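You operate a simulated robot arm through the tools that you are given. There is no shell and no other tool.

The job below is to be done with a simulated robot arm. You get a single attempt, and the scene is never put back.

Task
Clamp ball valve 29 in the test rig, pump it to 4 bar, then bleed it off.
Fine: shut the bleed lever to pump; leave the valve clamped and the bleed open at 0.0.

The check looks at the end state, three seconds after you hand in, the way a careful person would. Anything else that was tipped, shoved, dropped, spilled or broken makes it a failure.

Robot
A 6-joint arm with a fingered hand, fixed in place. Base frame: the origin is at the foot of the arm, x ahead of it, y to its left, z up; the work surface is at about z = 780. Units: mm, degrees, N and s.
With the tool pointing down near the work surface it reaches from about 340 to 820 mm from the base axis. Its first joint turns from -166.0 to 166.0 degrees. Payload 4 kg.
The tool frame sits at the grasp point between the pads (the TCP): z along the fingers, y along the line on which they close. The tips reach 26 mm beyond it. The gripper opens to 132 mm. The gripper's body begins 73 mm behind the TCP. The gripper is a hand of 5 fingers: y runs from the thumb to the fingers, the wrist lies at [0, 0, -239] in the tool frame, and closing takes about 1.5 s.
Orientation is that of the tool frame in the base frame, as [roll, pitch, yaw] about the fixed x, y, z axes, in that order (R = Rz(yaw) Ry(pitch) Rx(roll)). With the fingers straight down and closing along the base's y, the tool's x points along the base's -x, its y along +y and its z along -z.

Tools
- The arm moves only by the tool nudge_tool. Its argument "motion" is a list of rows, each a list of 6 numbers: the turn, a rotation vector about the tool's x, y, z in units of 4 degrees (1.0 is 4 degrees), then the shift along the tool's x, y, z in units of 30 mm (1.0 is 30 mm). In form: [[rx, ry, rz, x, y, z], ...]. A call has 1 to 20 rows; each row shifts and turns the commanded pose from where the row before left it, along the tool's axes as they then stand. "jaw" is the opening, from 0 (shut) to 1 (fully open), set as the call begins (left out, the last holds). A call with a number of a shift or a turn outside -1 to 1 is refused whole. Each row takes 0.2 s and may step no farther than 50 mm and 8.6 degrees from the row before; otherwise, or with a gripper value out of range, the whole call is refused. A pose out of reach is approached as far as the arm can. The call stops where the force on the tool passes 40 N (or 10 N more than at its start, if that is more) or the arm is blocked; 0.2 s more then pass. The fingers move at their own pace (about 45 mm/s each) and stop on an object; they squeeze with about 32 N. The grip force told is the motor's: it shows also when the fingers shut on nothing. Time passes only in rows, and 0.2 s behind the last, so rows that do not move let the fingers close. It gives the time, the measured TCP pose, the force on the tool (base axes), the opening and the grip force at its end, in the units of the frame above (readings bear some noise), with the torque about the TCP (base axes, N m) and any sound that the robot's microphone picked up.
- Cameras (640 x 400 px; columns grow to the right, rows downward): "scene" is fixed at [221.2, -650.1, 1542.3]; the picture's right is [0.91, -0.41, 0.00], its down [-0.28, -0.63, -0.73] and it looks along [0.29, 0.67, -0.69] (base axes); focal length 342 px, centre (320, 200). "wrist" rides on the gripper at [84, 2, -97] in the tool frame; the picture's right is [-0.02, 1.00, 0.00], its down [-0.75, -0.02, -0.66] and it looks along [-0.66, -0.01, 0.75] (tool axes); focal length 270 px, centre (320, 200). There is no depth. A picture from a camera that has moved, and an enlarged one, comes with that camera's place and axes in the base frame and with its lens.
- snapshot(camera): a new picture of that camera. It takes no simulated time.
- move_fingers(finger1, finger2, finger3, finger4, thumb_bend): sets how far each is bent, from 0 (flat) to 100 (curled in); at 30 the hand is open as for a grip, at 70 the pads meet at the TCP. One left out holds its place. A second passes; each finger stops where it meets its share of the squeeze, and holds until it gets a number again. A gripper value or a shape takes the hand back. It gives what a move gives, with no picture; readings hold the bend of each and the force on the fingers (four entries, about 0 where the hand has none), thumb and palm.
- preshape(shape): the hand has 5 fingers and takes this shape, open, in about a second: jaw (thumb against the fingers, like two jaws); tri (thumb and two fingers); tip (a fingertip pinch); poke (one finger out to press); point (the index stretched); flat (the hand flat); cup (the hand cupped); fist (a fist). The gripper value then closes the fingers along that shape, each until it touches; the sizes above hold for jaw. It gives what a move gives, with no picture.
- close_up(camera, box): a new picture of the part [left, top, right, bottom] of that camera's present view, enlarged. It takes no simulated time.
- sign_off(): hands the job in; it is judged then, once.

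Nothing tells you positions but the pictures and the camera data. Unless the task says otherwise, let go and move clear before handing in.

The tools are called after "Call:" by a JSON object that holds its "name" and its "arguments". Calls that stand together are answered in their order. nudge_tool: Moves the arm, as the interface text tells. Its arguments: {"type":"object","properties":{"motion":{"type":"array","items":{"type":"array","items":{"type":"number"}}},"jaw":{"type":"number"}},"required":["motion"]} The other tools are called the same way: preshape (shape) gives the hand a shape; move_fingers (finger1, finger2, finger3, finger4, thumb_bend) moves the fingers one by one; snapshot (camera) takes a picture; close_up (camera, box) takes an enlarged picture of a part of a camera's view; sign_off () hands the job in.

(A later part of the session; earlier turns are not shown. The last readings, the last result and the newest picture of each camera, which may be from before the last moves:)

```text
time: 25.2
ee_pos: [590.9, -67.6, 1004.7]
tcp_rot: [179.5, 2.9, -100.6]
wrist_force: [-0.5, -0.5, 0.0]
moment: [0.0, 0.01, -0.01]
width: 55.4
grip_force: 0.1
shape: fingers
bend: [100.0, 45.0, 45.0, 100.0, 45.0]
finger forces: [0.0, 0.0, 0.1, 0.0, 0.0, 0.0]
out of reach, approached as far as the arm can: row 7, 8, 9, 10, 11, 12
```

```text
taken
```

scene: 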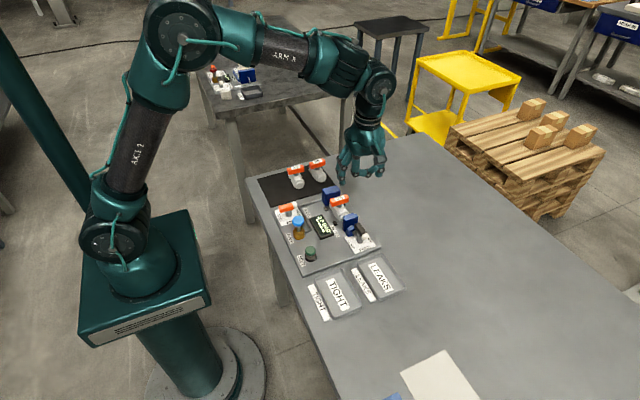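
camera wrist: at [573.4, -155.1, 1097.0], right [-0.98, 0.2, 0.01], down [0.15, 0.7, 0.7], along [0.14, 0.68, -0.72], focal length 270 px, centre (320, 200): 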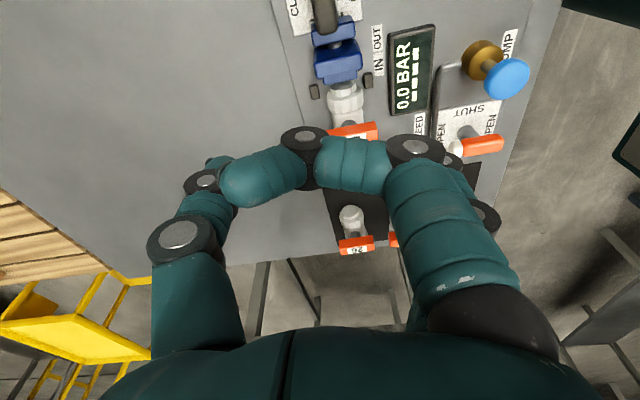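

The wrist joint hits its limit that way, and nothing was touched. I'll turn back and yaw the other direction instead.

Call:
{"name": "nudge_tool", "arguments": {"motion": [[0, 0, 1, 0, 0, 0], [0, 0, 1, 0, 0, 0], [0, 0, 1, 0, 0, 0], [0, 0, 1, 0, 0, 0], [0, 0, 1, 0, 0, 0], [0, 0, 1, 0, 0, 0], [0, 0, 1, 0, 0, 0], [0, 0, 1, 0, 0, 0], [0, 0, 1, 0, 0, 0], [0, 0, 1, 0, 0, 0], [0, 0, 1, 0, 0, 0], [0, 0, 0, 0, 0, 0]]}}

```text
time: 27.8
ee_pos: [590.7, -66.4, 1005.5]
tcp_rot: [178.1, 1.5, -144.4]
wrist_force: [1.0, -1.1, 0.6]
moment: [-0.01, -0.01, 0.01]
width: 55.1
grip_force: 0.1
shape: fingers
bend: [100.0, 45.0, 45.0, 100.0, 45.0]
finger forces: [0.0, 0.0, 0.1, 0.0, 0.1, 0.0]
```

I'll level the tool and continue yawing the other way.

Call:
{"name": "nudge_tool", "arguments": {"motion": [[0.475, 0.375, 0, 0, 0, 0], [0, 0, 1, 0, 0, 0], [0, 0, 1, 0, 0, 0], [0, 0, 1, 0, 0, 0], [0, 0, 1, 0, 0, 0], [0, 0, 1, 0, 0, 0], [0, 0, 1, 0, 0, 0], [0, 0, 1, 0, 0, 0], [0, 0, 1, 0, 0, 0], [0, 0, 1, 0, 0, 0], [0, 0, 1, 0, 0, 0], [0, 0, 1, 0, 0, 0], [0, 0, 1, 0, 0, 0], [0, 0, 0, 0, 0, 0]]}}

Call:
{"name": "nudge_tool", "arguments": {"motion": [[0, 0, 1, 0, 0, 0], [0, 0, 1, 0, 0, 0], [0, 0, 1, 0, 0, 0], [0, 0, 1, 0, 0, 0], [0, 0, 1, 0, 0, 0], [0, 0, 1, 0, 0, 0], [0, 0, 1, 0, 0, 0], [0, 0, 1, 0, 0, 0], [0, 0, 1, 0, 0, 0], [0, 0, 1, 0, 0, 0], [0, 0, 0, 0, 0, 0]]}}

```text
time: 30.8
ee_pos: [590.7, -67.0, 1005.3]
tcp_rot: [-180.0, -0.1, 167.7]
wrist_force: [-0.7, 0.0, -0.3]
moment: [-0.01, 0.02, 0.0]
width: 55.5
grip_force: 0.1
shape: fingers
bend: [100.0, 45.0, 45.0, 100.0, 45.0]
finger forces: [0.0, 0.0, 0.1, 0.0, 0.0, 0.1]
```

```text
time: 33.2
ee_pos: [591.5, -67.1, 1003.9]
tcp_rot: [-180.0, -0.1, 127.7]
wrist_force: [-0.2, 0.9, 0.0]
moment: [0.01, 0.01, -0.01]
width: 55.2
grip_force: 0.0
shape: fingers
bend: [100.0, 45.0, 45.0, 100.0, 45.0]
finger forces: [0.0, 0.1, 0.1, 0.0, 0.1, 0.0]
```

Call:
{"name": "nudge_tool", "arguments": {"motion": [[0, 0, 1, 0, 0, 0], [0, 0, 1, 0, 0, 0], [0, 0, 1, 0, 0, 0], [0, 0, 1, 0, 0, 0], [0, 0, 1, 0, 0, 0], [0, 0, 1, 0, 0, 0], [0, 0, 1, 0, 0, 0], [0, 0, 1, 0, 0, 0], [0, 0, 1, 0, 0, 0], [0, 0, 0.425, 0, 0, 0], [0, 0, 0, -0.9, -0.3, 0], [0, 0, 0, -0.9, -0.3, 0], [0, 0, 0, 0, 0, 0]]}}

Call:
{"name": "snapshot", "arguments": {"camera": "wrist"}}

Call:
{"name": "close_up", "arguments": {"camera": "scene", "box": [290, 100, 450, 260]}}

```text
time: 36.0
ee_pos: [572.8, -121.7, 1004.4]
tcp_rot: [-180.0, -0.1, 90.1]
wrist_force: [-0.1, 0.0, 0.6]
moment: [0.01, 0.03, 0.0]
width: 55.5
grip_force: 0.1
shape: fingers
bend: [100.0, 45.0, 45.0, 100.0, 45.0]
finger forces: [0.0, 0.1, 0.0, 0.0, 0.0, 0.1]
```

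```text
taken
camera wrist: at [574.2, -37.5, 1101.7], right [1.0, -0.02, 0.0], down [-0.01, -0.75, 0.66], along [-0.01, -0.66, -0.75], focal length 270 px, centre (320, 200)
```

wrist: 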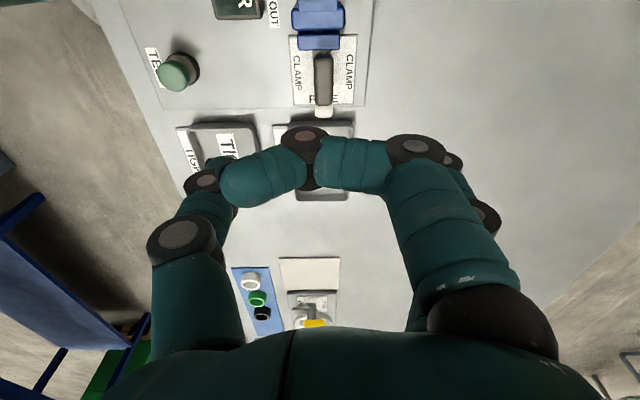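

```text
2.50 times, centred on (370, 180) of scene
camera zoom: at [221.2, -650.1, 1542.3], right [0.91, -0.41, 0.0], down [-0.28, -0.63, -0.73], along [0.29, 0.67, -0.69], focal length 856 px, centre (195, 250)
```

zoom: 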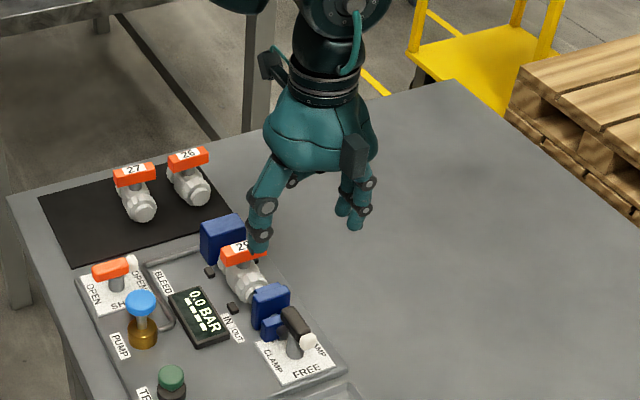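

Yaw 90° is reachable. I'll zoom in on the lever from here to pin down its pivot.

Call:
{"name": "close_up", "arguments": {"camera": "wrist", "box": [260, 0, 388, 120]}}

```text
3.33 times, centred on (324, 60) of wrist
camera zoom: at [574.2, -37.5, 1101.7], right [1.0, -0.02, 0.0], down [-0.01, -0.75, 0.66], along [-0.01, -0.66, -0.75], focal length 901 px, centre (307, 667)
```

zoom: 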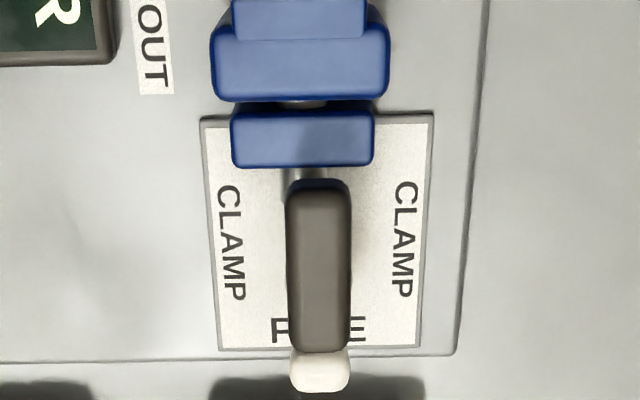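

From this view the lever bar is at x ≈ 576, spanning y -100 to -140, with the pivot near y ≈ -124. I'll come down astride it.

Call:
{"name": "nudge_tool", "arguments": {"motion": [[0, 0, 0, -0.1, 0.09, 0.8], [0, 0, 0, 0, 0, 0.9], [0, 0, 0, 0, 0, 0.9], [0, 0, 0, 0, 0, 0]]}}

Call:
{"name": "snapshot", "arguments": {"camera": "wrist"}}

Call:
{"name": "close_up", "arguments": {"camera": "scene", "box": [320, 160, 416, 250]}}

```text
time: 37.0
ee_pos: [576.1, -124.4, 926.0]
tcp_rot: [180.0, 0.0, 90.1]
wrist_force: [0.1, -1.0, -0.5]
moment: [-0.03, 0.03, 0.03]
width: 55.4
grip_force: 0.0
shape: fingers
bend: [100.0, 45.0, 45.0, 100.0, 45.0]
finger forces: [0.0, 0.0, 0.1, 0.0, 0.0, 0.0]
```

```text
taken
camera wrist: at [577.1, -40.0, 1023.5], right [1.0, -0.02, 0.0], down [-0.01, -0.75, 0.66], along [-0.01, -0.66, -0.75], focal length 270 px, centre (320, 200)
```

wrist: 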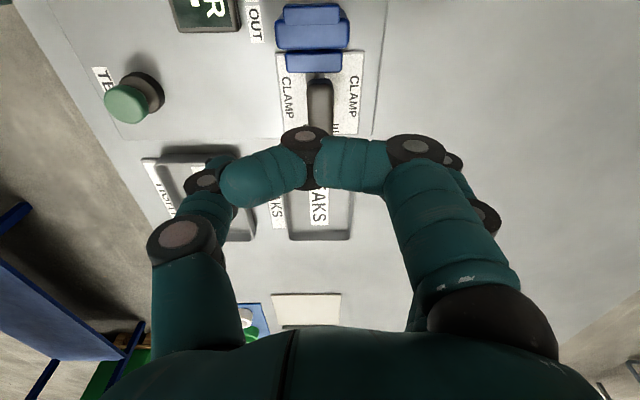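

```text
4.44 times, centred on (368, 205) of scene
camera zoom: at [221.2, -650.1, 1542.3], right [0.91, -0.41, 0.0], down [-0.28, -0.63, -0.73], along [0.29, 0.67, -0.69], focal length 1522 px, centre (107, 178)
```

zoom: 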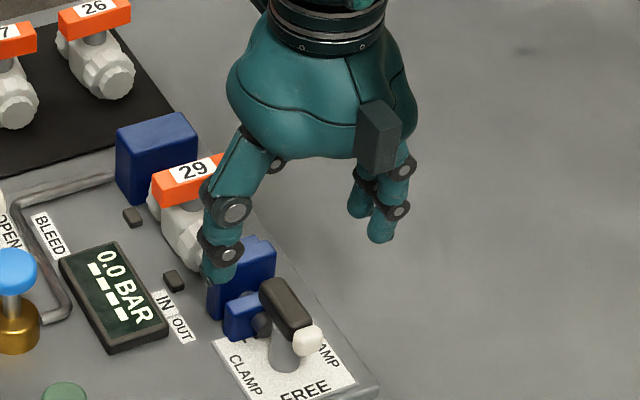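

All clear so far. I'll lower to gripping height at z ≈ 859.

Call:
{"name": "nudge_tool", "arguments": {"motion": [[0, 0, 0, 0, 0, 0.8], [0, 0, 0, 0, 0, 0.8], [0, 0, 0, 0, 0, 0.4], [0, 0, 0, 0, 0, 0.23], [0, 0, 0, 0, 0, 0]]}}

Call:
{"name": "snapshot", "arguments": {"camera": "wrist"}}

Call:
{"name": "close_up", "arguments": {"camera": "scene", "box": [320, 175, 400, 255]}}

```text
time: 38.2
ee_pos: [576.5, -124.7, 860.5]
tcp_rot: [180.0, 0.0, 90.1]
wrist_force: [0.4, -0.2, 0.2]
moment: [0.04, 0.02, -0.06]
width: 55.5
grip_force: 0.1
shape: fingers
bend: [100.0, 45.0, 45.0, 100.0, 45.0]
finger forces: [0.0, 0.0, 0.1, 0.0, 0.0, 0.1]
```

```text
taken
camera wrist: at [577.5, -40.0, 956.1], right [1.0, -0.02, 0.0], down [-0.01, -0.75, 0.66], along [-0.01, -0.66, -0.75], focal length 270 px, centre (320, 200)
```

wrist: 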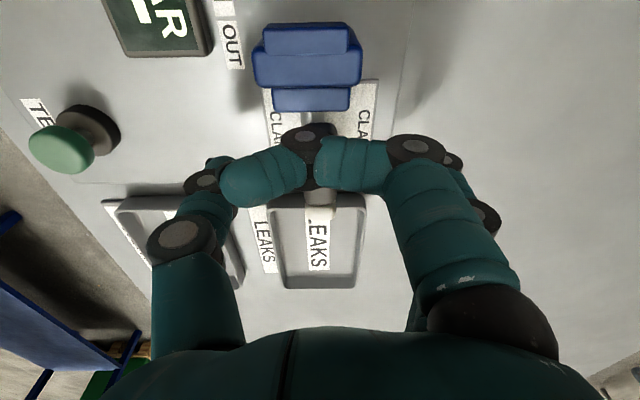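

```text
5.00 times, centred on (360, 215) of scene
camera zoom: at [221.2, -650.1, 1542.3], right [0.91, -0.41, 0.0], down [-0.28, -0.63, -0.73], along [0.29, 0.67, -0.69], focal length 1712 px, centre (120, 125)
```

zoom: 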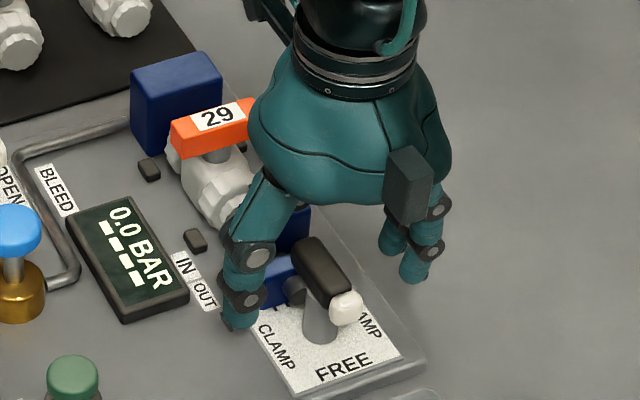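

The hand is astride the lever with fingers clear on both sides. I'll close the two fingers and the thumb on the bar.

Call:
{"name": "move_fingers", "arguments": {"finger2": 75, "finger3": 75, "thumb_bend": 75}}

Call:
{"name": "snapshot", "arguments": {"camera": "wrist"}}

Call:
{"name": "close_up", "arguments": {"camera": "scene", "box": [320, 175, 400, 255]}}

```text
time: 39.2
ee_pos: [576.3, -124.7, 860.1]
tcp_rot: [-179.9, 0.0, 90.1]
wrist_force: [1.9, -1.1, -12.0]
moment: [-0.01, -0.03, 0.02]
width: 45.0
grip_force: 13.0
shape: fingers
bend: [100.0, 70.0, 70.0, 100.0, 68.0]
finger forces: [0.1, 7.2, 7.2, 0.0, 12.0, 0.0]
```

```text
taken
camera wrist: at [577.5, -40.0, 955.9], right [1.0, -0.02, 0.0], down [-0.01, -0.75, 0.66], along [-0.01, -0.66, -0.75], focal length 270 px, centre (320, 200)
```

wrist: 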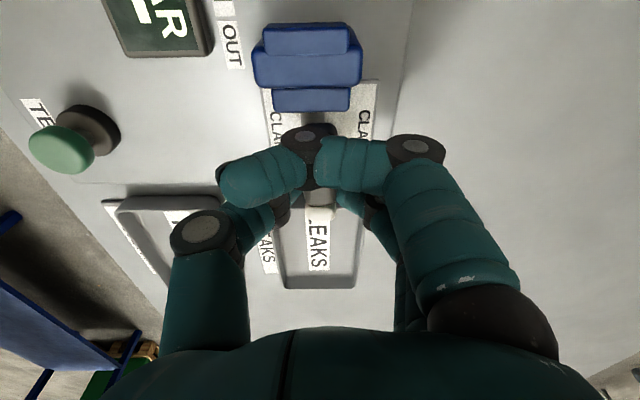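

```text
5.00 times, centred on (360, 215) of scene
camera zoom: at [221.2, -650.1, 1542.3], right [0.91, -0.41, 0.0], down [-0.28, -0.63, -0.73], along [0.29, 0.67, -0.69], focal length 1712 px, centre (120, 125)
```

zoom: 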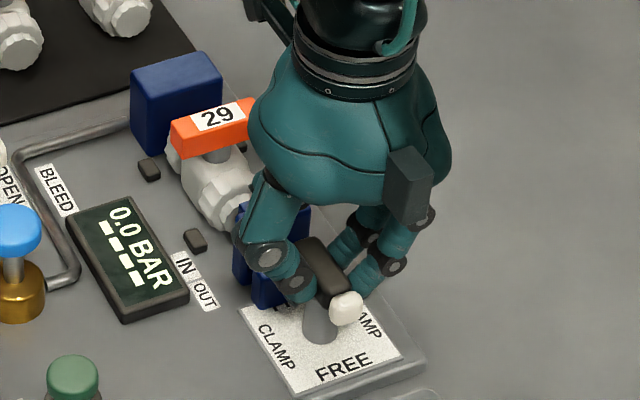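

The lever is captured between thumb and fingers. I'll rotate gradually back toward yaw 180, which turns the lever to CLAMP.

Call:
{"name": "nudge_tool", "arguments": {"motion": [[0, 0, -1, 0, 0, 0], [0, 0, -1, 0, 0, 0], [0, 0, -1, 0, 0, 0], [0, 0, -1, 0, 0, 0], [0, 0, -1, 0, 0, 0], [0, 0, -1, 0, 0, 0]]}}

Call:
{"name": "close_up", "arguments": {"camera": "scene", "box": [320, 175, 400, 255]}}

```text
time: 40.6
ee_pos: [576.5, -123.9, 859.7]
tcp_rot: [-179.9, -0.1, 114.2]
wrist_force: [1.4, 0.1, -14.0]
moment: [0.01, 0.0, -0.05]
width: 45.1
grip_force: 11.8
shape: fingers
bend: [100.0, 70.0, 70.0, 100.0, 68.0]
finger forces: [0.0, 6.5, 6.3, 0.0, 11.7, 0.0]
```

```text
5.00 times, centred on (360, 215) of scene
camera zoom: at [221.2, -650.1, 1542.3], right [0.91, -0.41, 0.0], down [-0.28, -0.63, -0.73], along [0.29, 0.67, -0.69], focal length 1712 px, centre (120, 125)
```

zoom: 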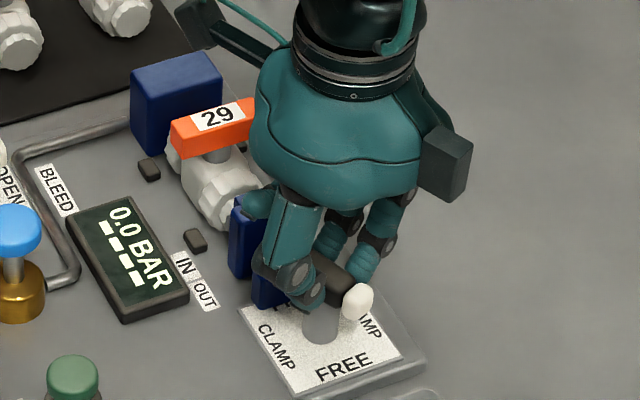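

The lever is turning with the hand under low force. I'll continue.

Call:
{"name": "nudge_tool", "arguments": {"motion": [[0, 0, -1, 0, 0, 0], [0, 0, -1, 0, 0, 0], [0, 0, -1, 0, 0, 0], [0, 0, -1, 0, 0, 0], [0, 0, -1, 0, 0, 0], [0, 0, -1, 0, 0, 0], [0, 0, -1, 0, 0, 0], [0, 0, -1, 0, 0, 0]]}}

Call:
{"name": "close_up", "arguments": {"camera": "scene", "box": [320, 175, 400, 255]}}

```text
time: 42.4
ee_pos: [576.1, -123.6, 859.9]
tcp_rot: [180.0, -0.1, 146.2]
wrist_force: [-2.0, 0.3, -15.0]
moment: [-0.01, 0.0, -0.11]
width: 44.9
grip_force: 12.2
shape: fingers
bend: [100.0, 70.0, 70.0, 100.0, 68.0]
finger forces: [0.0, 6.0, 5.9, 0.0, 12.5, 0.0]
```

```text
5.00 times, centred on (360, 215) of scene
camera zoom: at [221.2, -650.1, 1542.3], right [0.91, -0.41, 0.0], down [-0.28, -0.63, -0.73], along [0.29, 0.67, -0.69], focal length 1712 px, centre (120, 125)
```

zoom: 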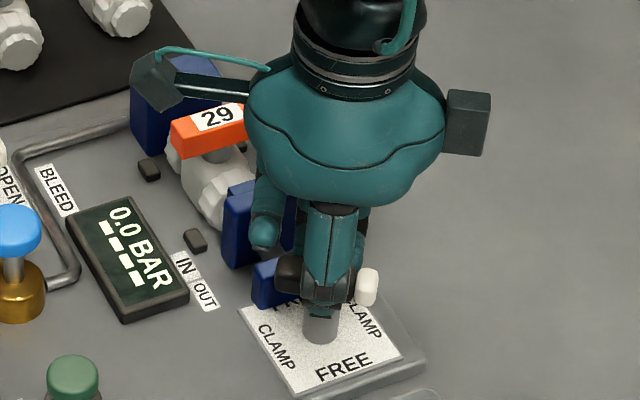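

The jaw is advancing toward the valve. I'll continue to 180°.

Call:
{"name": "nudge_tool", "arguments": {"motion": [[0, 0, -1, 0, 0, 0], [0, 0, -1, 0, 0, 0], [0, 0, -1, 0, 0, 0], [0, 0, -1, 0, 0, 0], [0, 0, -1, 0, 0, 0], [0, 0, -1, 0, 0, 0], [0, 0, -1, 0, 0, 0], [0, 0, -1, 0, 0, 0], [0, 0, -0.45, 0, 0, 0]]}}

Call:
{"name": "close_up", "arguments": {"camera": "scene", "box": [320, 175, 400, 255]}}

Call:
{"name": "snapshot", "arguments": {"camera": "wrist"}}

```text
time: 44.4
ee_pos: [575.1, -124.5, 859.9]
tcp_rot: [-180.0, 0.0, 180.0]
wrist_force: [-4.0, -2.7, -12.7]
moment: [-0.01, 0.11, -0.05]
width: 45.1
grip_force: 12.5
shape: fingers
bend: [100.0, 70.0, 71.0, 100.0, 68.0]
finger forces: [0.0, 5.7, 5.8, 0.0, 13.2, 0.0]
```

```text
5.00 times, centred on (360, 215) of scene
camera zoom: at [221.2, -650.1, 1542.3], right [0.91, -0.41, 0.0], down [-0.28, -0.63, -0.73], along [0.29, 0.67, -0.69], focal length 1712 px, centre (120, 125)
```

zoom: 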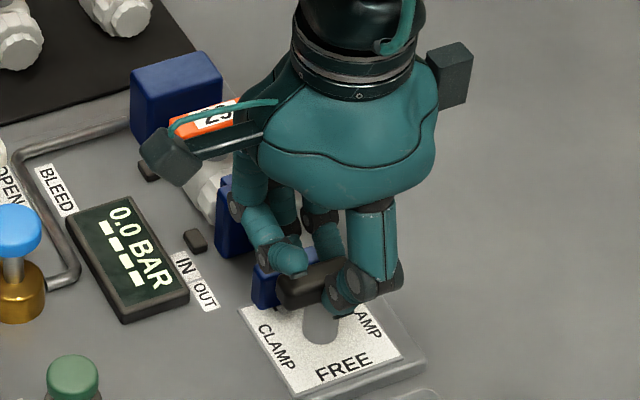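

```text
taken
camera wrist: at [490.7, -122.6, 956.4], right [0.02, 1.0, 0.0], down [0.75, -0.02, 0.66], along [0.66, -0.01, -0.75], focal length 270 px, centre (320, 200)
```

wrist: 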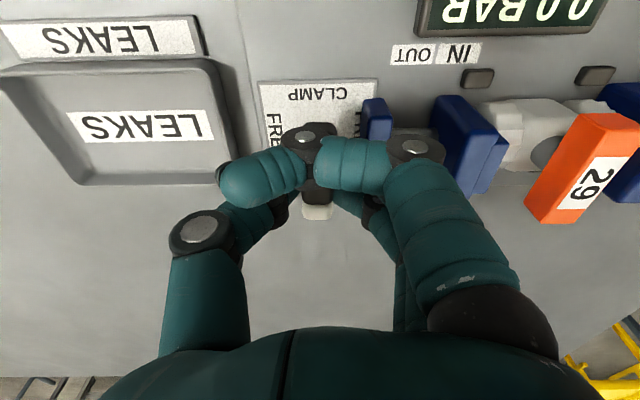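

The lever now lies along x at CLAMP and the jaw has advanced. I'll release, rise, and check.

Call:
{"name": "move_fingers", "arguments": {"finger2": 45, "finger3": 45, "thumb_bend": 45}}

Call:
{"name": "nudge_tool", "arguments": {"motion": [[0, 0, 0, 0, 0, -0.5], [0, 0, 0, 0, 0, -0.9], [0, 0, 0, 0, 0, -0.9], [0, 0, 0, 0, 0, -0.9], [0, 0, 0, 0, 0, -0.9], [0, 0, 0, 0, 0, 0]]}}

Call:
{"name": "snapshot", "arguments": {"camera": "wrist"}}

Call:
{"name": "close_up", "arguments": {"camera": "scene", "box": [320, 175, 400, 255]}}

Call:
{"name": "close_up", "arguments": {"camera": "wrist", "box": [240, 20, 480, 170]}}

```text
time: 45.4
ee_pos: [575.0, -124.5, 859.8]
tcp_rot: [180.0, 0.1, 180.0]
wrist_force: [0.4, 0.0, 1.0]
moment: [0.0, -0.01, 0.01]
width: 55.4
grip_force: 0.1
shape: fingers
bend: [100.0, 45.0, 45.0, 100.0, 45.0]
finger forces: [0.0, 0.0, 0.0, 0.1, 0.1, 0.0]
```

```text
time: 46.8
ee_pos: [574.1, -123.1, 984.1]
tcp_rot: [-180.0, -0.1, 179.9]
wrist_force: [-0.6, 0.2, -0.1]
moment: [-0.02, 0.02, 0.0]
width: 55.2
grip_force: 0.0
shape: fingers
bend: [100.0, 45.0, 45.0, 100.0, 45.0]
finger forces: [0.0, 0.0, 0.1, 0.0, 0.0, 0.0]
```

```text
taken
camera wrist: at [490.4, -122.8, 1080.7], right [0.02, 1.0, 0.0], down [0.75, -0.02, 0.66], along [0.66, -0.01, -0.75], focal length 270 px, centre (320, 200)
```

wrist: 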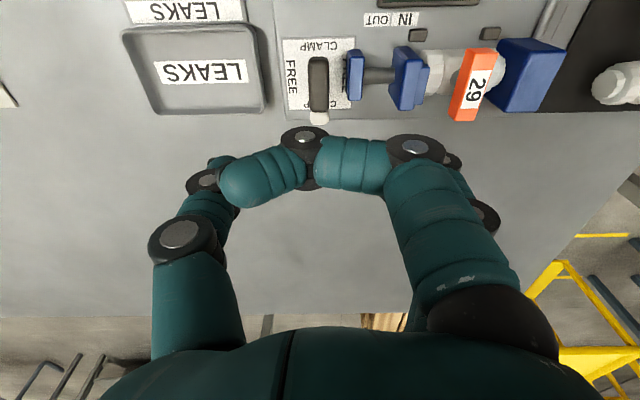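

```text
5.00 times, centred on (360, 215) of scene
camera zoom: at [221.2, -650.1, 1542.3], right [0.91, -0.41, 0.0], down [-0.28, -0.63, -0.73], along [0.29, 0.67, -0.69], focal length 1712 px, centre (120, 125)
```

zoom: 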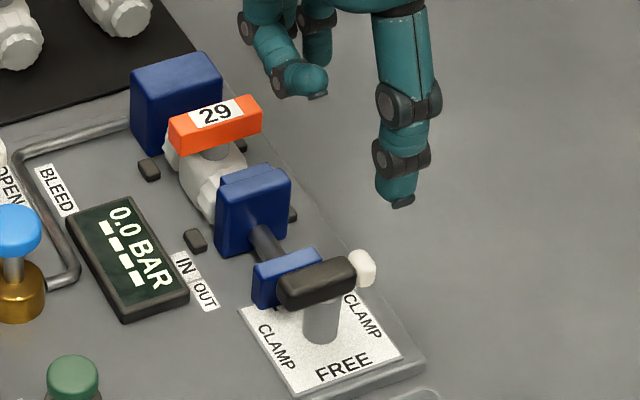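

```text
2.67 times, centred on (360, 95) of wrist
camera zoom: at [490.4, -122.8, 1080.7], right [0.02, 1.0, 0.0], down [0.75, -0.02, 0.66], along [0.66, -0.01, -0.75], focal length 721 px, centre (213, 480)
```

zoom: 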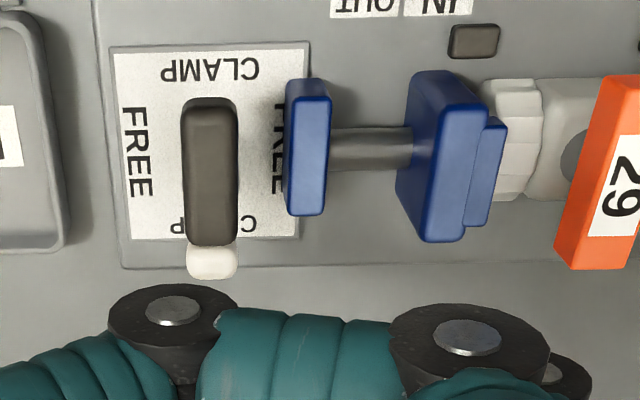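

The valve is clamped: the jaw pad is against the valve end and the lever is square on CLAMP, so its pivot is symmetric along the bar and tip. Next is the bleed lever, pivot about (424, 62). I'll move above it.

Call:
{"name": "nudge_tool", "arguments": {"motion": [[0, 0, 0, 0.719, 0.883, 0], [0, 0, 0, 0.719, 0.883, 0], [0, 0, 0, 0.719, 0.883, 0], [0, 0, 0, 0.719, 0.883, 0], [0, 0, 0, 0.719, 0.883, 0], [0, 0, 0, 0.719, 0.883, 0], [0, 0, 0, 0.719, 0.883, 0], [0, 0, 0, 0, 0, 0]]}}

Call:
{"name": "move_fingers", "arguments": {"finger2": 52, "finger3": 52, "thumb_bend": 52}}

Call:
{"name": "snapshot", "arguments": {"camera": "wrist"}}

Call:
{"name": "close_up", "arguments": {"camera": "wrist", "box": [200, 0, 440, 150]}}

Call:
{"name": "close_up", "arguments": {"camera": "scene", "box": [250, 150, 378, 250]}}

```text
time: 48.6
ee_pos: [424.6, 62.0, 982.3]
tcp_rot: [179.9, 0.1, 179.9]
wrist_force: [0.6, -0.3, 0.8]
moment: [-0.02, 0.04, 0.0]
width: 55.3
grip_force: 0.0
shape: fingers
bend: [100.0, 45.0, 45.0, 100.0, 45.0]
finger forces: [0.0, 0.1, 0.0, 0.0, 0.1, 0.1]
```

```text
time: 49.6
ee_pos: [424.6, 61.7, 982.1]
tcp_rot: [180.0, 0.0, -180.0]
wrist_force: [1.1, 0.4, 0.9]
moment: [0.0, 0.01, 0.02]
width: 51.3
grip_force: 0.1
shape: fingers
bend: [100.0, 52.0, 52.0, 100.0, 52.0]
finger forces: [0.2, 0.1, 0.1, 0.1, 0.1, 0.1]
```

```text
taken
camera wrist: at [340.3, 63.3, 1079.4], right [0.02, 1.0, 0.0], down [0.75, -0.02, 0.66], along [0.66, -0.01, -0.75], focal length 270 px, centre (320, 200)
```

wrist: 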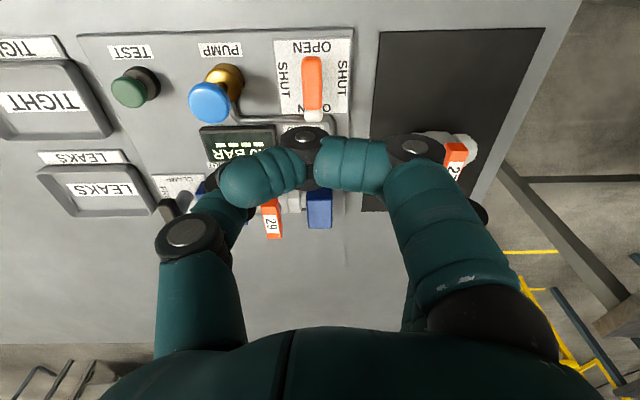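

```text
2.67 times, centred on (320, 75) of wrist
camera zoom: at [340.3, 63.3, 1079.4], right [0.02, 1.0, 0.0], down [0.75, -0.02, 0.66], along [0.66, -0.01, -0.75], focal length 721 px, centre (320, 533)
```

zoom: 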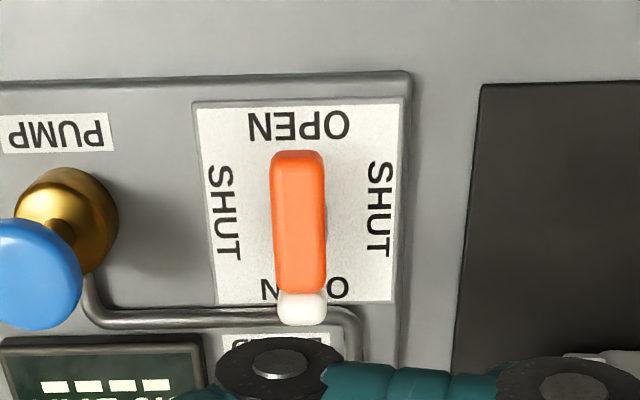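

```text
4.00 times, centred on (314, 200) of scene
camera zoom: at [221.2, -650.1, 1542.3], right [0.91, -0.41, 0.0], down [-0.28, -0.63, -0.73], along [0.29, 0.67, -0.69], focal length 1370 px, centre (344, 200)
```

zoom: 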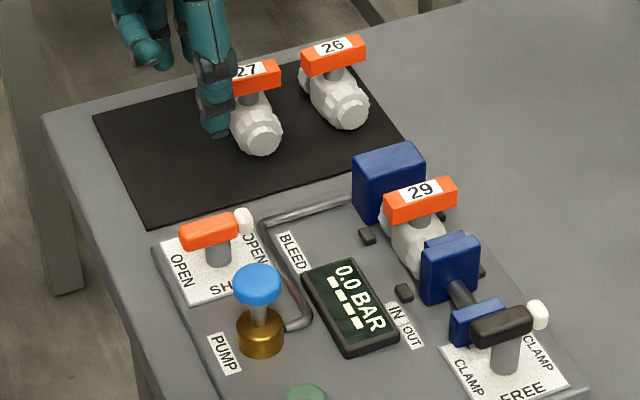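

The bleed lever pivot is at (424.6, 56). I'll shift over it and come down, keeping the thumb clear of the pump knob.

Call:
{"name": "nudge_tool", "arguments": {"motion": [[0, 0, 0, 0, -0.2, 0.7], [0, 0, 0, 0, 0, 0.9], [0, 0, 0, 0, 0, 0.9], [0, 0, 0, 0, 0, 0.7], [0, 0, 0, 0, 0, 0]]}}

Call:
{"name": "close_up", "arguments": {"camera": "scene", "box": [250, 150, 346, 250]}}

Call:
{"name": "snapshot", "arguments": {"camera": "wrist"}}

```text
time: 50.8
ee_pos: [426.2, 55.3, 886.8]
tcp_rot: [180.0, -0.1, 179.9]
wrist_force: [-0.6, -0.4, -0.3]
moment: [-0.01, 0.04, -0.03]
width: 51.5
grip_force: 0.1
shape: fingers
bend: [100.0, 52.0, 52.0, 100.0, 52.0]
finger forces: [0.1, 0.0, 0.0, 0.0, 0.1, 0.0]
```

```text
4.00 times, centred on (298, 200) of scene
camera zoom: at [221.2, -650.1, 1542.3], right [0.91, -0.41, 0.0], down [-0.28, -0.63, -0.73], along [0.29, 0.67, -0.69], focal length 1370 px, centre (408, 200)
```

zoom: 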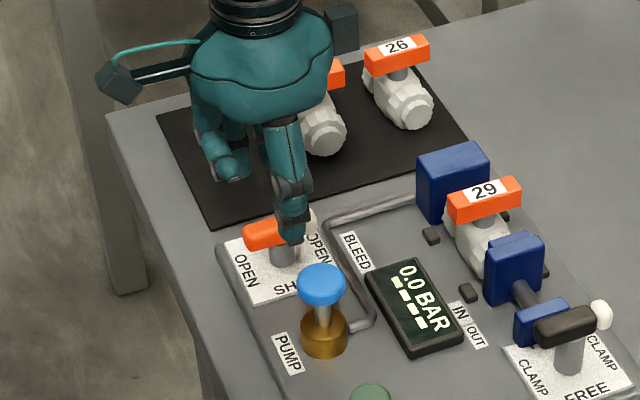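

```text
taken
camera wrist: at [340.7, 56.9, 983.8], right [0.02, 1.0, 0.0], down [0.75, -0.02, 0.66], along [0.66, -0.01, -0.75], focal length 270 px, centre (320, 200)
```

wrist: 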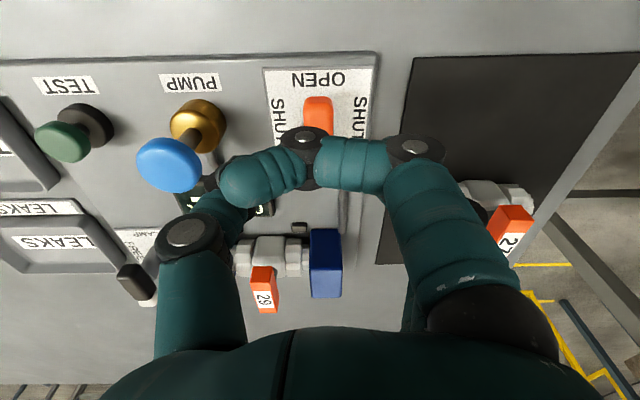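

The thumb and knob are well apart. I'll descend the last 27 mm and close on the bar.

Call:
{"name": "nudge_tool", "arguments": {"motion": [[0, 0, 0, 0, 0, 0.5], [0, 0, 0, 0, 0, 0.4], [0, 0, 0, 0, 0, 0]]}}

Call:
{"name": "close_up", "arguments": {"camera": "scene", "box": [260, 170, 340, 250]}}

```text
time: 51.6
ee_pos: [424.9, 58.1, 860.2]
tcp_rot: [180.0, 0.0, 180.0]
wrist_force: [0.5, -0.3, 0.2]
moment: [-0.01, 0.01, 0.01]
width: 51.4
grip_force: 0.0
shape: fingers
bend: [100.0, 52.0, 52.0, 100.0, 52.0]
finger forces: [0.0, 0.0, 0.0, 0.1, 0.1, 0.1]
```

```text
5.00 times, centred on (300, 210) of scene
camera zoom: at [221.2, -650.1, 1542.3], right [0.91, -0.41, 0.0], down [-0.28, -0.63, -0.73], along [0.29, 0.67, -0.69], focal length 1712 px, centre (420, 150)
```

zoom: 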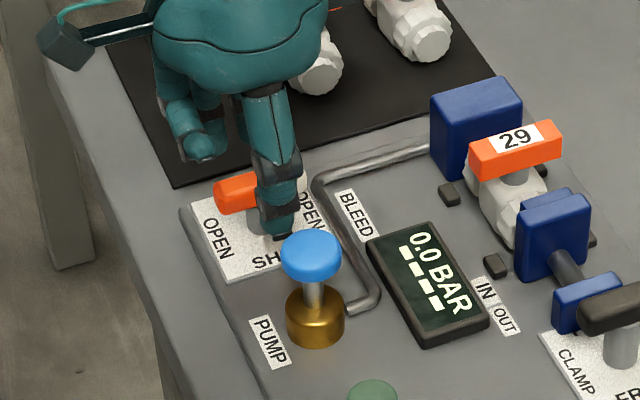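

Call:
{"name": "move_fingers", "arguments": {"finger2": 75, "finger3": 75, "thumb_bend": 75}}

Call:
{"name": "nudge_tool", "arguments": {"motion": [[0, 0, 1, 0, 0, 0], [0, 0, 1, 0, 0, 0], [0, 0, 1, 0, 0, 0], [0, 0, 1, 0, 0, 0], [0, 0, 1, 0, 0, 0], [0, 0, 1, 0, 0, 0]]}}

Call:
{"name": "close_up", "arguments": {"camera": "scene", "box": [260, 170, 340, 250]}}

```text
time: 52.6
ee_pos: [425.8, 55.7, 861.1]
tcp_rot: [179.9, 0.0, 179.9]
wrist_force: [1.1, 6.2, 0.8]
moment: [0.14, -0.05, -0.01]
width: 43.8
grip_force: 11.1
shape: fingers
bend: [100.0, 72.0, 72.0, 100.0, 72.0]
finger forces: [0.0, 6.5, 6.6, 0.0, 10.1, 0.0]
```

```text
time: 54.0
ee_pos: [425.9, 55.5, 860.7]
tcp_rot: [179.8, 0.0, 155.9]
wrist_force: [4.3, 11.1, 9.2]
moment: [0.35, -0.2, 0.11]
width: 43.7
grip_force: 13.0
shape: fingers
bend: [100.0, 72.0, 72.0, 100.0, 72.0]
finger forces: [0.0, 9.7, 10.2, 0.0, 5.9, 0.1]
```

```text
5.00 times, centred on (300, 210) of scene
camera zoom: at [221.2, -650.1, 1542.3], right [0.91, -0.41, 0.0], down [-0.28, -0.63, -0.73], along [0.29, 0.67, -0.69], focal length 1712 px, centre (420, 150)
```

zoom: 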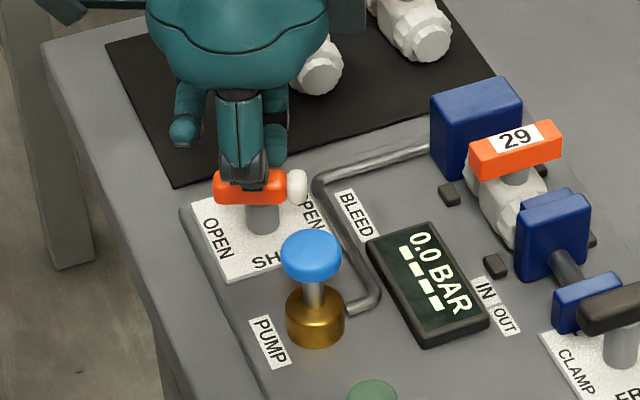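

The bleed lever is turning with moderate force. I'll continue.

Call:
{"name": "nudge_tool", "arguments": {"motion": [[0, 0, 1, 0, 0, 0], [0, 0, 1, 0, 0, 0], [0, 0, 1, 0, 0, 0], [0, 0, 1, 0, 0, 0], [0, 0, 1, 0, 0, 0], [0, 0, 1, 0, 0, 0]]}}

Call:
{"name": "close_up", "arguments": {"camera": "scene", "box": [260, 170, 340, 250]}}

```text
time: 55.4
ee_pos: [425.0, 55.9, 860.0]
tcp_rot: [179.9, 0.0, 131.8]
wrist_force: [7.2, 15.9, 16.8]
moment: [0.52, -0.3, 0.06]
width: 43.6
grip_force: 17.2
shape: fingers
bend: [100.0, 73.0, 73.0, 100.0, 73.0]
finger forces: [0.0, 14.7, 15.2, 0.0, 4.0, 0.1]
```

```text
5.00 times, centred on (300, 210) of scene
camera zoom: at [221.2, -650.1, 1542.3], right [0.91, -0.41, 0.0], down [-0.28, -0.63, -0.73], along [0.29, 0.67, -0.69], focal length 1712 px, centre (420, 150)
```

zoom: 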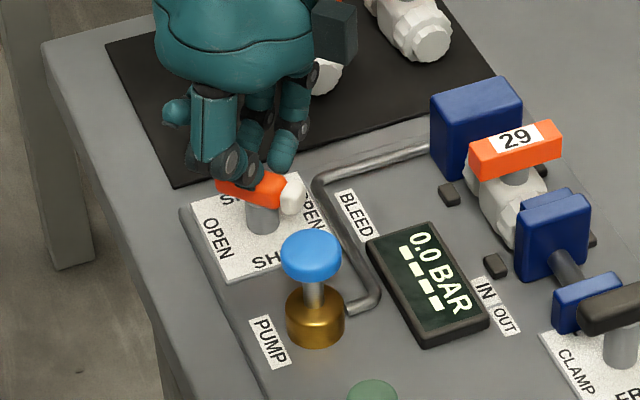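

The bleed bar sits lower than I assumed (top about z 830, pivot near x 428), so the fingers are riding its top edge. I'll release, lower, recentre and regrip.

Call:
{"name": "move_fingers", "arguments": {"finger2": 50, "finger3": 50, "thumb_bend": 50}}

Call:
{"name": "close_up", "arguments": {"camera": "scene", "box": [260, 170, 340, 250]}}

Call:
{"name": "snapshot", "arguments": {"camera": "wrist"}}

```text
time: 56.4
ee_pos: [424.4, 55.5, 860.2]
tcp_rot: [180.0, 0.0, 131.9]
wrist_force: [0.8, 0.1, 1.4]
moment: [0.02, 0.0, -0.02]
width: 52.6
grip_force: 0.0
shape: fingers
bend: [100.0, 50.0, 50.0, 100.0, 50.0]
finger forces: [0.0, 0.0, 0.0, 0.0, 0.0, 0.0]
```

```text
5.00 times, centred on (300, 210) of scene
camera zoom: at [221.2, -650.1, 1542.3], right [0.91, -0.41, 0.0], down [-0.28, -0.63, -0.73], along [0.29, 0.67, -0.69], focal length 1712 px, centre (420, 150)
```

zoom: 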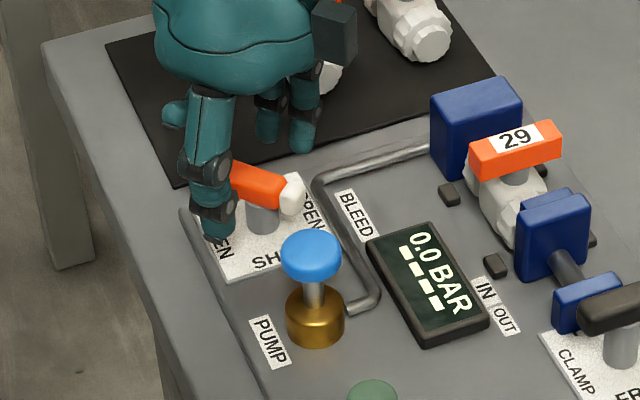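

```text
taken
camera wrist: at [369.4, 119.2, 956.2], right [0.76, 0.65, 0.0], down [0.49, -0.57, 0.66], along [0.43, -0.5, -0.75], focal length 270 px, centre (320, 200)
```

wrist: 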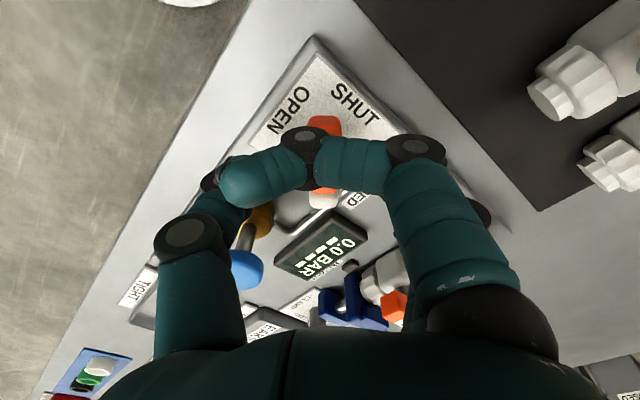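

The lever is at about 45° and lined up with the hand. I'll lower 13 mm, recentre slightly and regrip.

Call:
{"name": "nudge_tool", "arguments": {"motion": [[0, 0, 0, -0.056, 0.062, 0.2], [0, 0, 0, 0, 0, 0.23], [0, 0, 0, 0, 0, 0]]}}

Call:
{"name": "move_fingers", "arguments": {"finger2": 75, "finger3": 75, "thumb_bend": 75}}

Call:
{"name": "close_up", "arguments": {"camera": "scene", "box": [260, 170, 340, 250]}}

```text
time: 57.2
ee_pos: [427.3, 55.7, 847.3]
tcp_rot: [-179.9, 0.0, 131.8]
wrist_force: [-0.9, 0.0, 1.1]
moment: [-0.01, -0.02, 0.01]
width: 52.4
grip_force: 0.0
shape: fingers
bend: [100.0, 50.0, 50.0, 100.0, 50.0]
finger forces: [0.1, 0.0, 0.0, 0.1, 0.1, 0.0]
```

```text
time: 58.2
ee_pos: [427.3, 56.1, 847.5]
tcp_rot: [-180.0, -0.1, 131.9]
wrist_force: [1.1, 1.5, -12.6]
moment: [-0.05, -0.03, 0.02]
width: 44.9
grip_force: 12.7
shape: fingers
bend: [100.0, 69.0, 69.0, 100.0, 68.0]
finger forces: [0.0, 7.0, 6.8, 0.1, 11.6, 0.1]
```

```text
5.00 times, centred on (300, 210) of scene
camera zoom: at [221.2, -650.1, 1542.3], right [0.91, -0.41, 0.0], down [-0.28, -0.63, -0.73], along [0.29, 0.67, -0.69], focal length 1712 px, centre (420, 150)
```

zoom: 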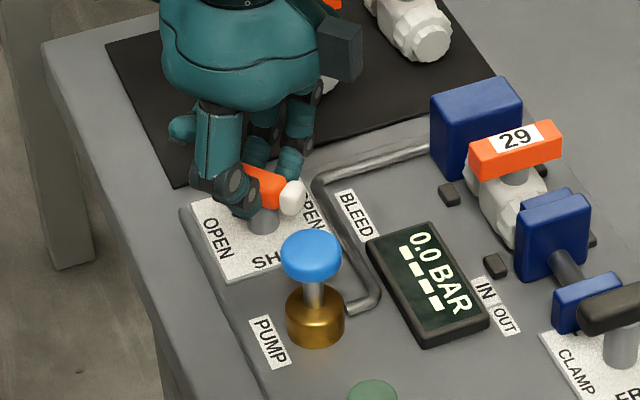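

The grip now matches the good one on the clamp lever. I'll turn the remaining 42° to SHUT.

Call:
{"name": "nudge_tool", "arguments": {"motion": [[0, 0, 1, 0, 0, 0], [0, 0, 1, 0, 0, 0], [0, 0, 1, 0, 0, 0], [0, 0, 1, 0, 0, 0], [0, 0, 1, 0, 0, 0], [0, 0, 1, 0, 0, 0], [0, 0, 1, 0, 0, 0], [0, 0, 1, 0, 0, 0], [0, 0, 1, 0, 0, 0], [0, 0, 1, 0, 0, 0], [0, 0, 0.47, 0, 0, 0], [0, 0, 0, 0, 0, 0]]}}

Call:
{"name": "close_up", "arguments": {"camera": "scene", "box": [260, 170, 340, 250]}}

Call:
{"name": "snapshot", "arguments": {"camera": "wrist"}}

```text
time: 60.8
ee_pos: [427.9, 56.3, 848.6]
tcp_rot: [180.0, 0.0, 90.1]
wrist_force: [5.5, 5.5, -14.7]
moment: [0.12, -0.1, 0.04]
width: 45.0
grip_force: 11.3
shape: fingers
bend: [100.0, 69.0, 69.0, 100.0, 68.0]
finger forces: [0.0, 7.3, 7.5, 0.0, 9.1, 0.1]
```

```text
5.00 times, centred on (300, 210) of scene
camera zoom: at [221.2, -650.1, 1542.3], right [0.91, -0.41, 0.0], down [-0.28, -0.63, -0.73], along [0.29, 0.67, -0.69], focal length 1712 px, centre (420, 150)
```

zoom: 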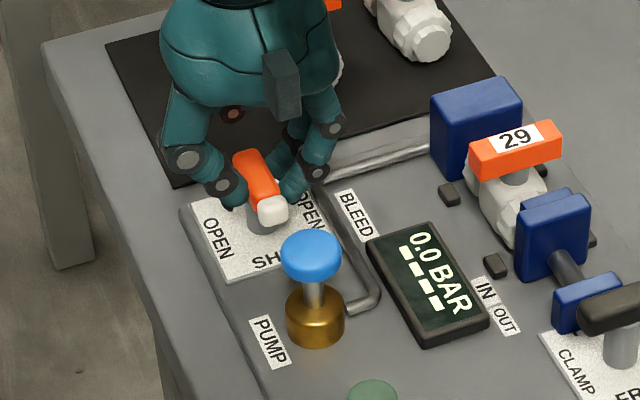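

```text
taken
camera wrist: at [429.2, 139.6, 944.1], right [1.0, -0.02, 0.0], down [-0.02, -0.75, 0.66], along [-0.01, -0.66, -0.75], focal length 270 px, centre (320, 200)
```

wrist: 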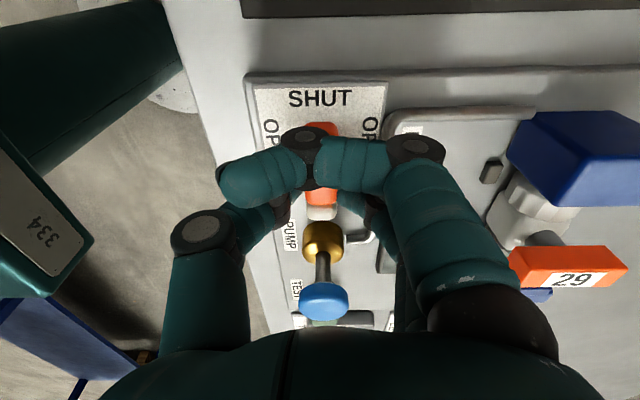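

The lever points to -y at SHUT. I'll release, rise and verify.

Call:
{"name": "move_fingers", "arguments": {"finger2": 48, "finger3": 48, "thumb_bend": 48}}

Call:
{"name": "nudge_tool", "arguments": {"motion": [[0, 0, 0, 0, 0, -0.5], [0, 0, 0, 0, 0, -0.9], [0, 0, 0, 0, 0, -0.9], [0, 0, 0, 0, 0, -0.9], [0, 0, 0, 0, 0, -0.9], [0, 0, 0, 0, 0, 0]]}}

Call:
{"name": "snapshot", "arguments": {"camera": "wrist"}}

Call:
{"name": "close_up", "arguments": {"camera": "wrist", "box": [240, 0, 432, 120]}}

Call:
{"name": "close_up", "arguments": {"camera": "scene", "box": [260, 170, 340, 250]}}

```text
time: 61.8
ee_pos: [427.5, 54.4, 847.0]
tcp_rot: [-180.0, 0.0, 90.0]
wrist_force: [0.9, 0.0, -0.1]
moment: [-0.01, 0.01, 0.0]
width: 53.6
grip_force: 0.0
shape: fingers
bend: [100.0, 48.0, 48.0, 100.0, 48.0]
finger forces: [0.1, 0.0, 0.0, 0.0, 0.0, 0.0]
```

```text
time: 63.2
ee_pos: [427.9, 55.4, 972.1]
tcp_rot: [-180.0, 0.0, 90.0]
wrist_force: [-0.4, -0.6, 0.2]
moment: [0.02, 0.0, 0.03]
width: 53.4
grip_force: 0.0
shape: fingers
bend: [100.0, 48.0, 48.0, 100.0, 48.0]
finger forces: [0.0, 0.0, 0.0, 0.0, 0.0, 0.0]
```

```text
taken
camera wrist: at [429.2, 138.9, 1067.1], right [1.0, -0.02, 0.0], down [-0.02, -0.75, 0.66], along [-0.01, -0.66, -0.75], focal length 270 px, centre (320, 200)
```

wrist: 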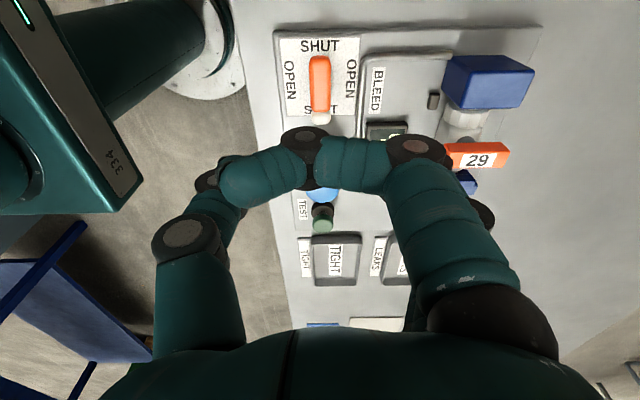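

```text
3.33 times, centred on (336, 60) of wrist
camera zoom: at [429.2, 138.9, 1067.1], right [1.0, -0.02, 0.0], down [-0.02, -0.75, 0.66], along [-0.01, -0.66, -0.75], focal length 901 px, centre (267, 667)
```

zoom: 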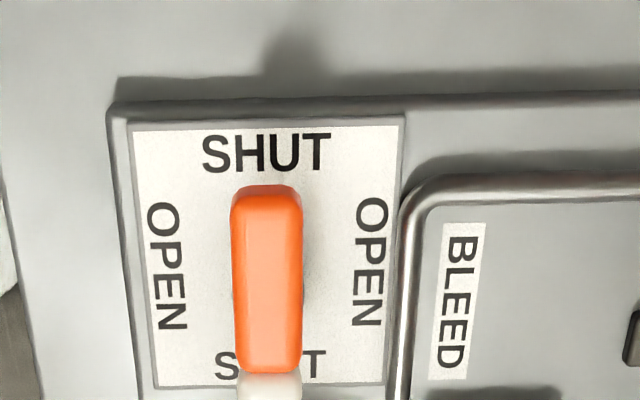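

```text
5.00 times, centred on (300, 210) of scene
camera zoom: at [221.2, -650.1, 1542.3], right [0.91, -0.41, 0.0], down [-0.28, -0.63, -0.73], along [0.29, 0.67, -0.69], focal length 1712 px, centre (420, 150)
```

zoom: 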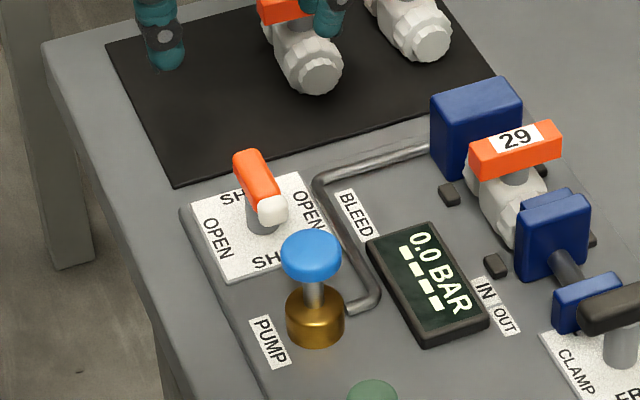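

Bleed is square on SHUT. Next I'll move above the pump knob at about (428, -30) to measure it, keeping the same yaw.

Call:
{"name": "nudge_tool", "arguments": {"motion": [[0, 0, 0, -0.72, 0, 0], [0, 0, 0, -0.72, 0, 0], [0, 0, 0, -0.72, 0, 0], [0, 0, 0, -0.71, 0, 0], [0, 0, 0, 0, 0, 0]]}}

Call:
{"name": "move_fingers", "arguments": {"finger2": 70, "finger3": 70, "thumb_bend": 70}}

Call:
{"name": "snapshot", "arguments": {"camera": "wrist"}}

Call:
{"name": "close_up", "arguments": {"camera": "wrist", "box": [240, 30, 400, 130]}}

Call:
{"name": "close_up", "arguments": {"camera": "scene", "box": [250, 130, 362, 250]}}

```text
time: 64.4
ee_pos: [427.7, -30.1, 968.8]
tcp_rot: [179.9, 0.0, 90.0]
wrist_force: [0.1, -0.1, -0.9]
moment: [-0.02, 0.02, 0.02]
width: 53.3
grip_force: 0.1
shape: fingers
bend: [100.0, 48.0, 48.0, 100.0, 48.0]
finger forces: [0.0, 0.0, 0.0, 0.0, 0.0, 0.0]
```

```text
time: 65.4
ee_pos: [427.1, -30.2, 969.8]
tcp_rot: [180.0, -0.1, 90.0]
wrist_force: [0.2, 0.2, 0.4]
moment: [0.01, 0.01, 0.01]
width: 44.2
grip_force: 0.0
shape: fingers
bend: [100.0, 70.0, 70.0, 100.0, 70.0]
finger forces: [0.0, 0.0, 0.0, 0.1, 0.1, 0.0]
```

```text
taken
camera wrist: at [429.5, 53.3, 1066.8], right [1.0, -0.02, 0.0], down [-0.02, -0.75, 0.66], along [-0.01, -0.66, -0.75], focal length 270 px, centre (320, 200)
```

wrist: 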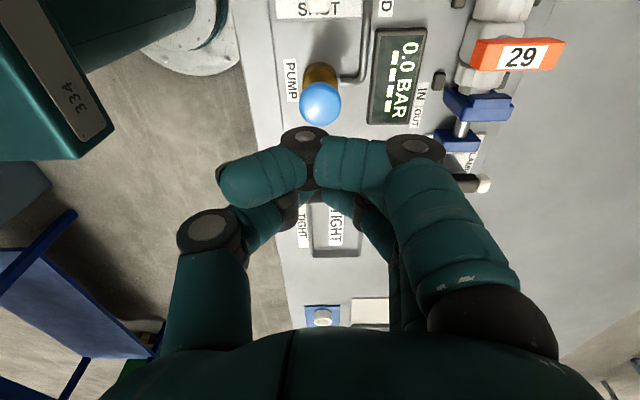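

```text
4.00 times, centred on (320, 80) of wrist
camera zoom: at [429.5, 53.3, 1066.8], right [1.0, -0.02, 0.0], down [-0.02, -0.75, 0.66], along [-0.01, -0.66, -0.75], focal length 1081 px, centre (320, 680)
```

zoom: 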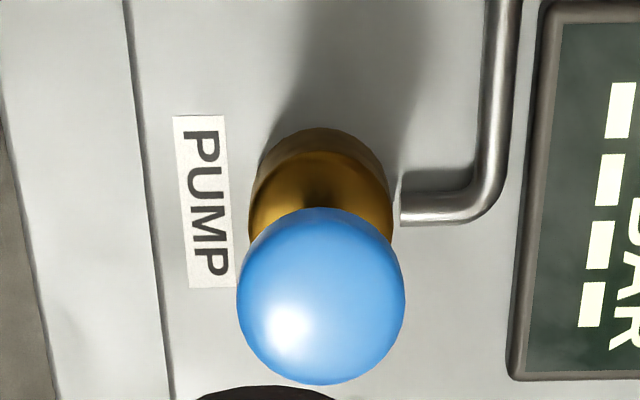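

```text
3.33 times, centred on (306, 190) of scene
camera zoom: at [221.2, -650.1, 1542.3], right [0.91, -0.41, 0.0], down [-0.28, -0.63, -0.73], along [0.29, 0.67, -0.69], focal length 1141 px, centre (367, 233)
```

zoom: 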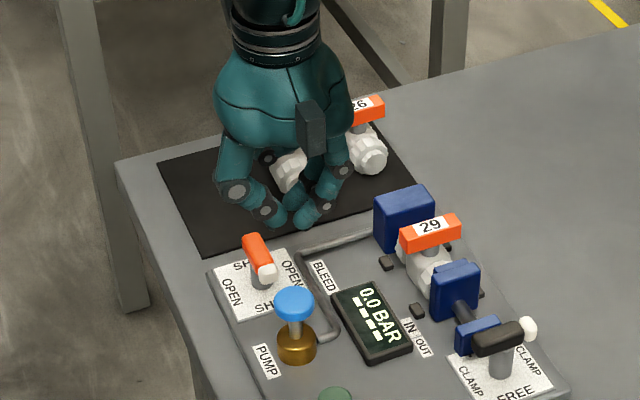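

The knob is at (429, -32), about 34 mm across, with its top at roughly z 852–861. I'll bring the closed fingertips down over it.

Call:
{"name": "nudge_tool", "arguments": {"motion": [[0, 0, 0, -0.067, 0.05, 0.8], [0, 0, 0, 0, 0, 0.9], [0, 0, 0, 0, 0, 0.6], [0, 0, 0, 0, 0, 0]]}}

Call:
{"name": "close_up", "arguments": {"camera": "scene", "box": [260, 170, 340, 250]}}

Call:
{"name": "snapshot", "arguments": {"camera": "wrist"}}

```text
time: 66.4
ee_pos: [428.9, -33.1, 901.0]
tcp_rot: [-180.0, 0.1, 89.9]
wrist_force: [0.6, 0.5, 0.4]
moment: [0.03, 0.02, 0.01]
width: 44.3
grip_force: 0.0
shape: fingers
bend: [100.0, 70.0, 70.0, 100.0, 70.0]
finger forces: [0.1, 0.1, 0.0, 0.1, 0.0, 0.0]
```

```text
5.00 times, centred on (300, 210) of scene
camera zoom: at [221.2, -650.1, 1542.3], right [0.91, -0.41, 0.0], down [-0.28, -0.63, -0.73], along [0.29, 0.67, -0.69], focal length 1712 px, centre (420, 150)
```

zoom: 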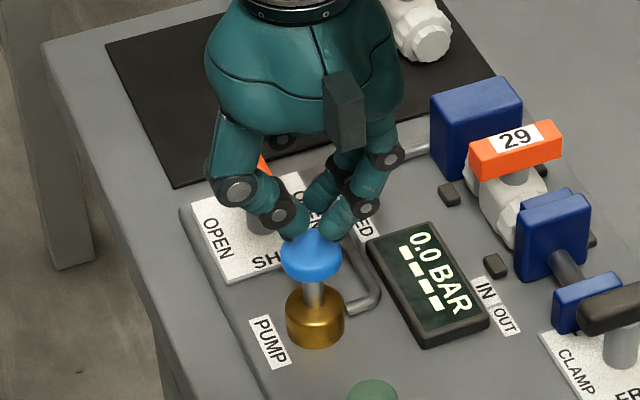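

```text
taken
camera wrist: at [430.2, 51.1, 997.9], right [1.0, -0.02, 0.0], down [-0.02, -0.75, 0.66], along [-0.01, -0.66, -0.75], focal length 270 px, centre (320, 200)
```

wrist: 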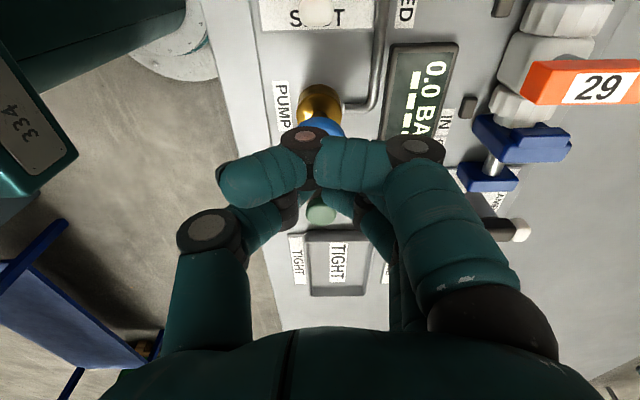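

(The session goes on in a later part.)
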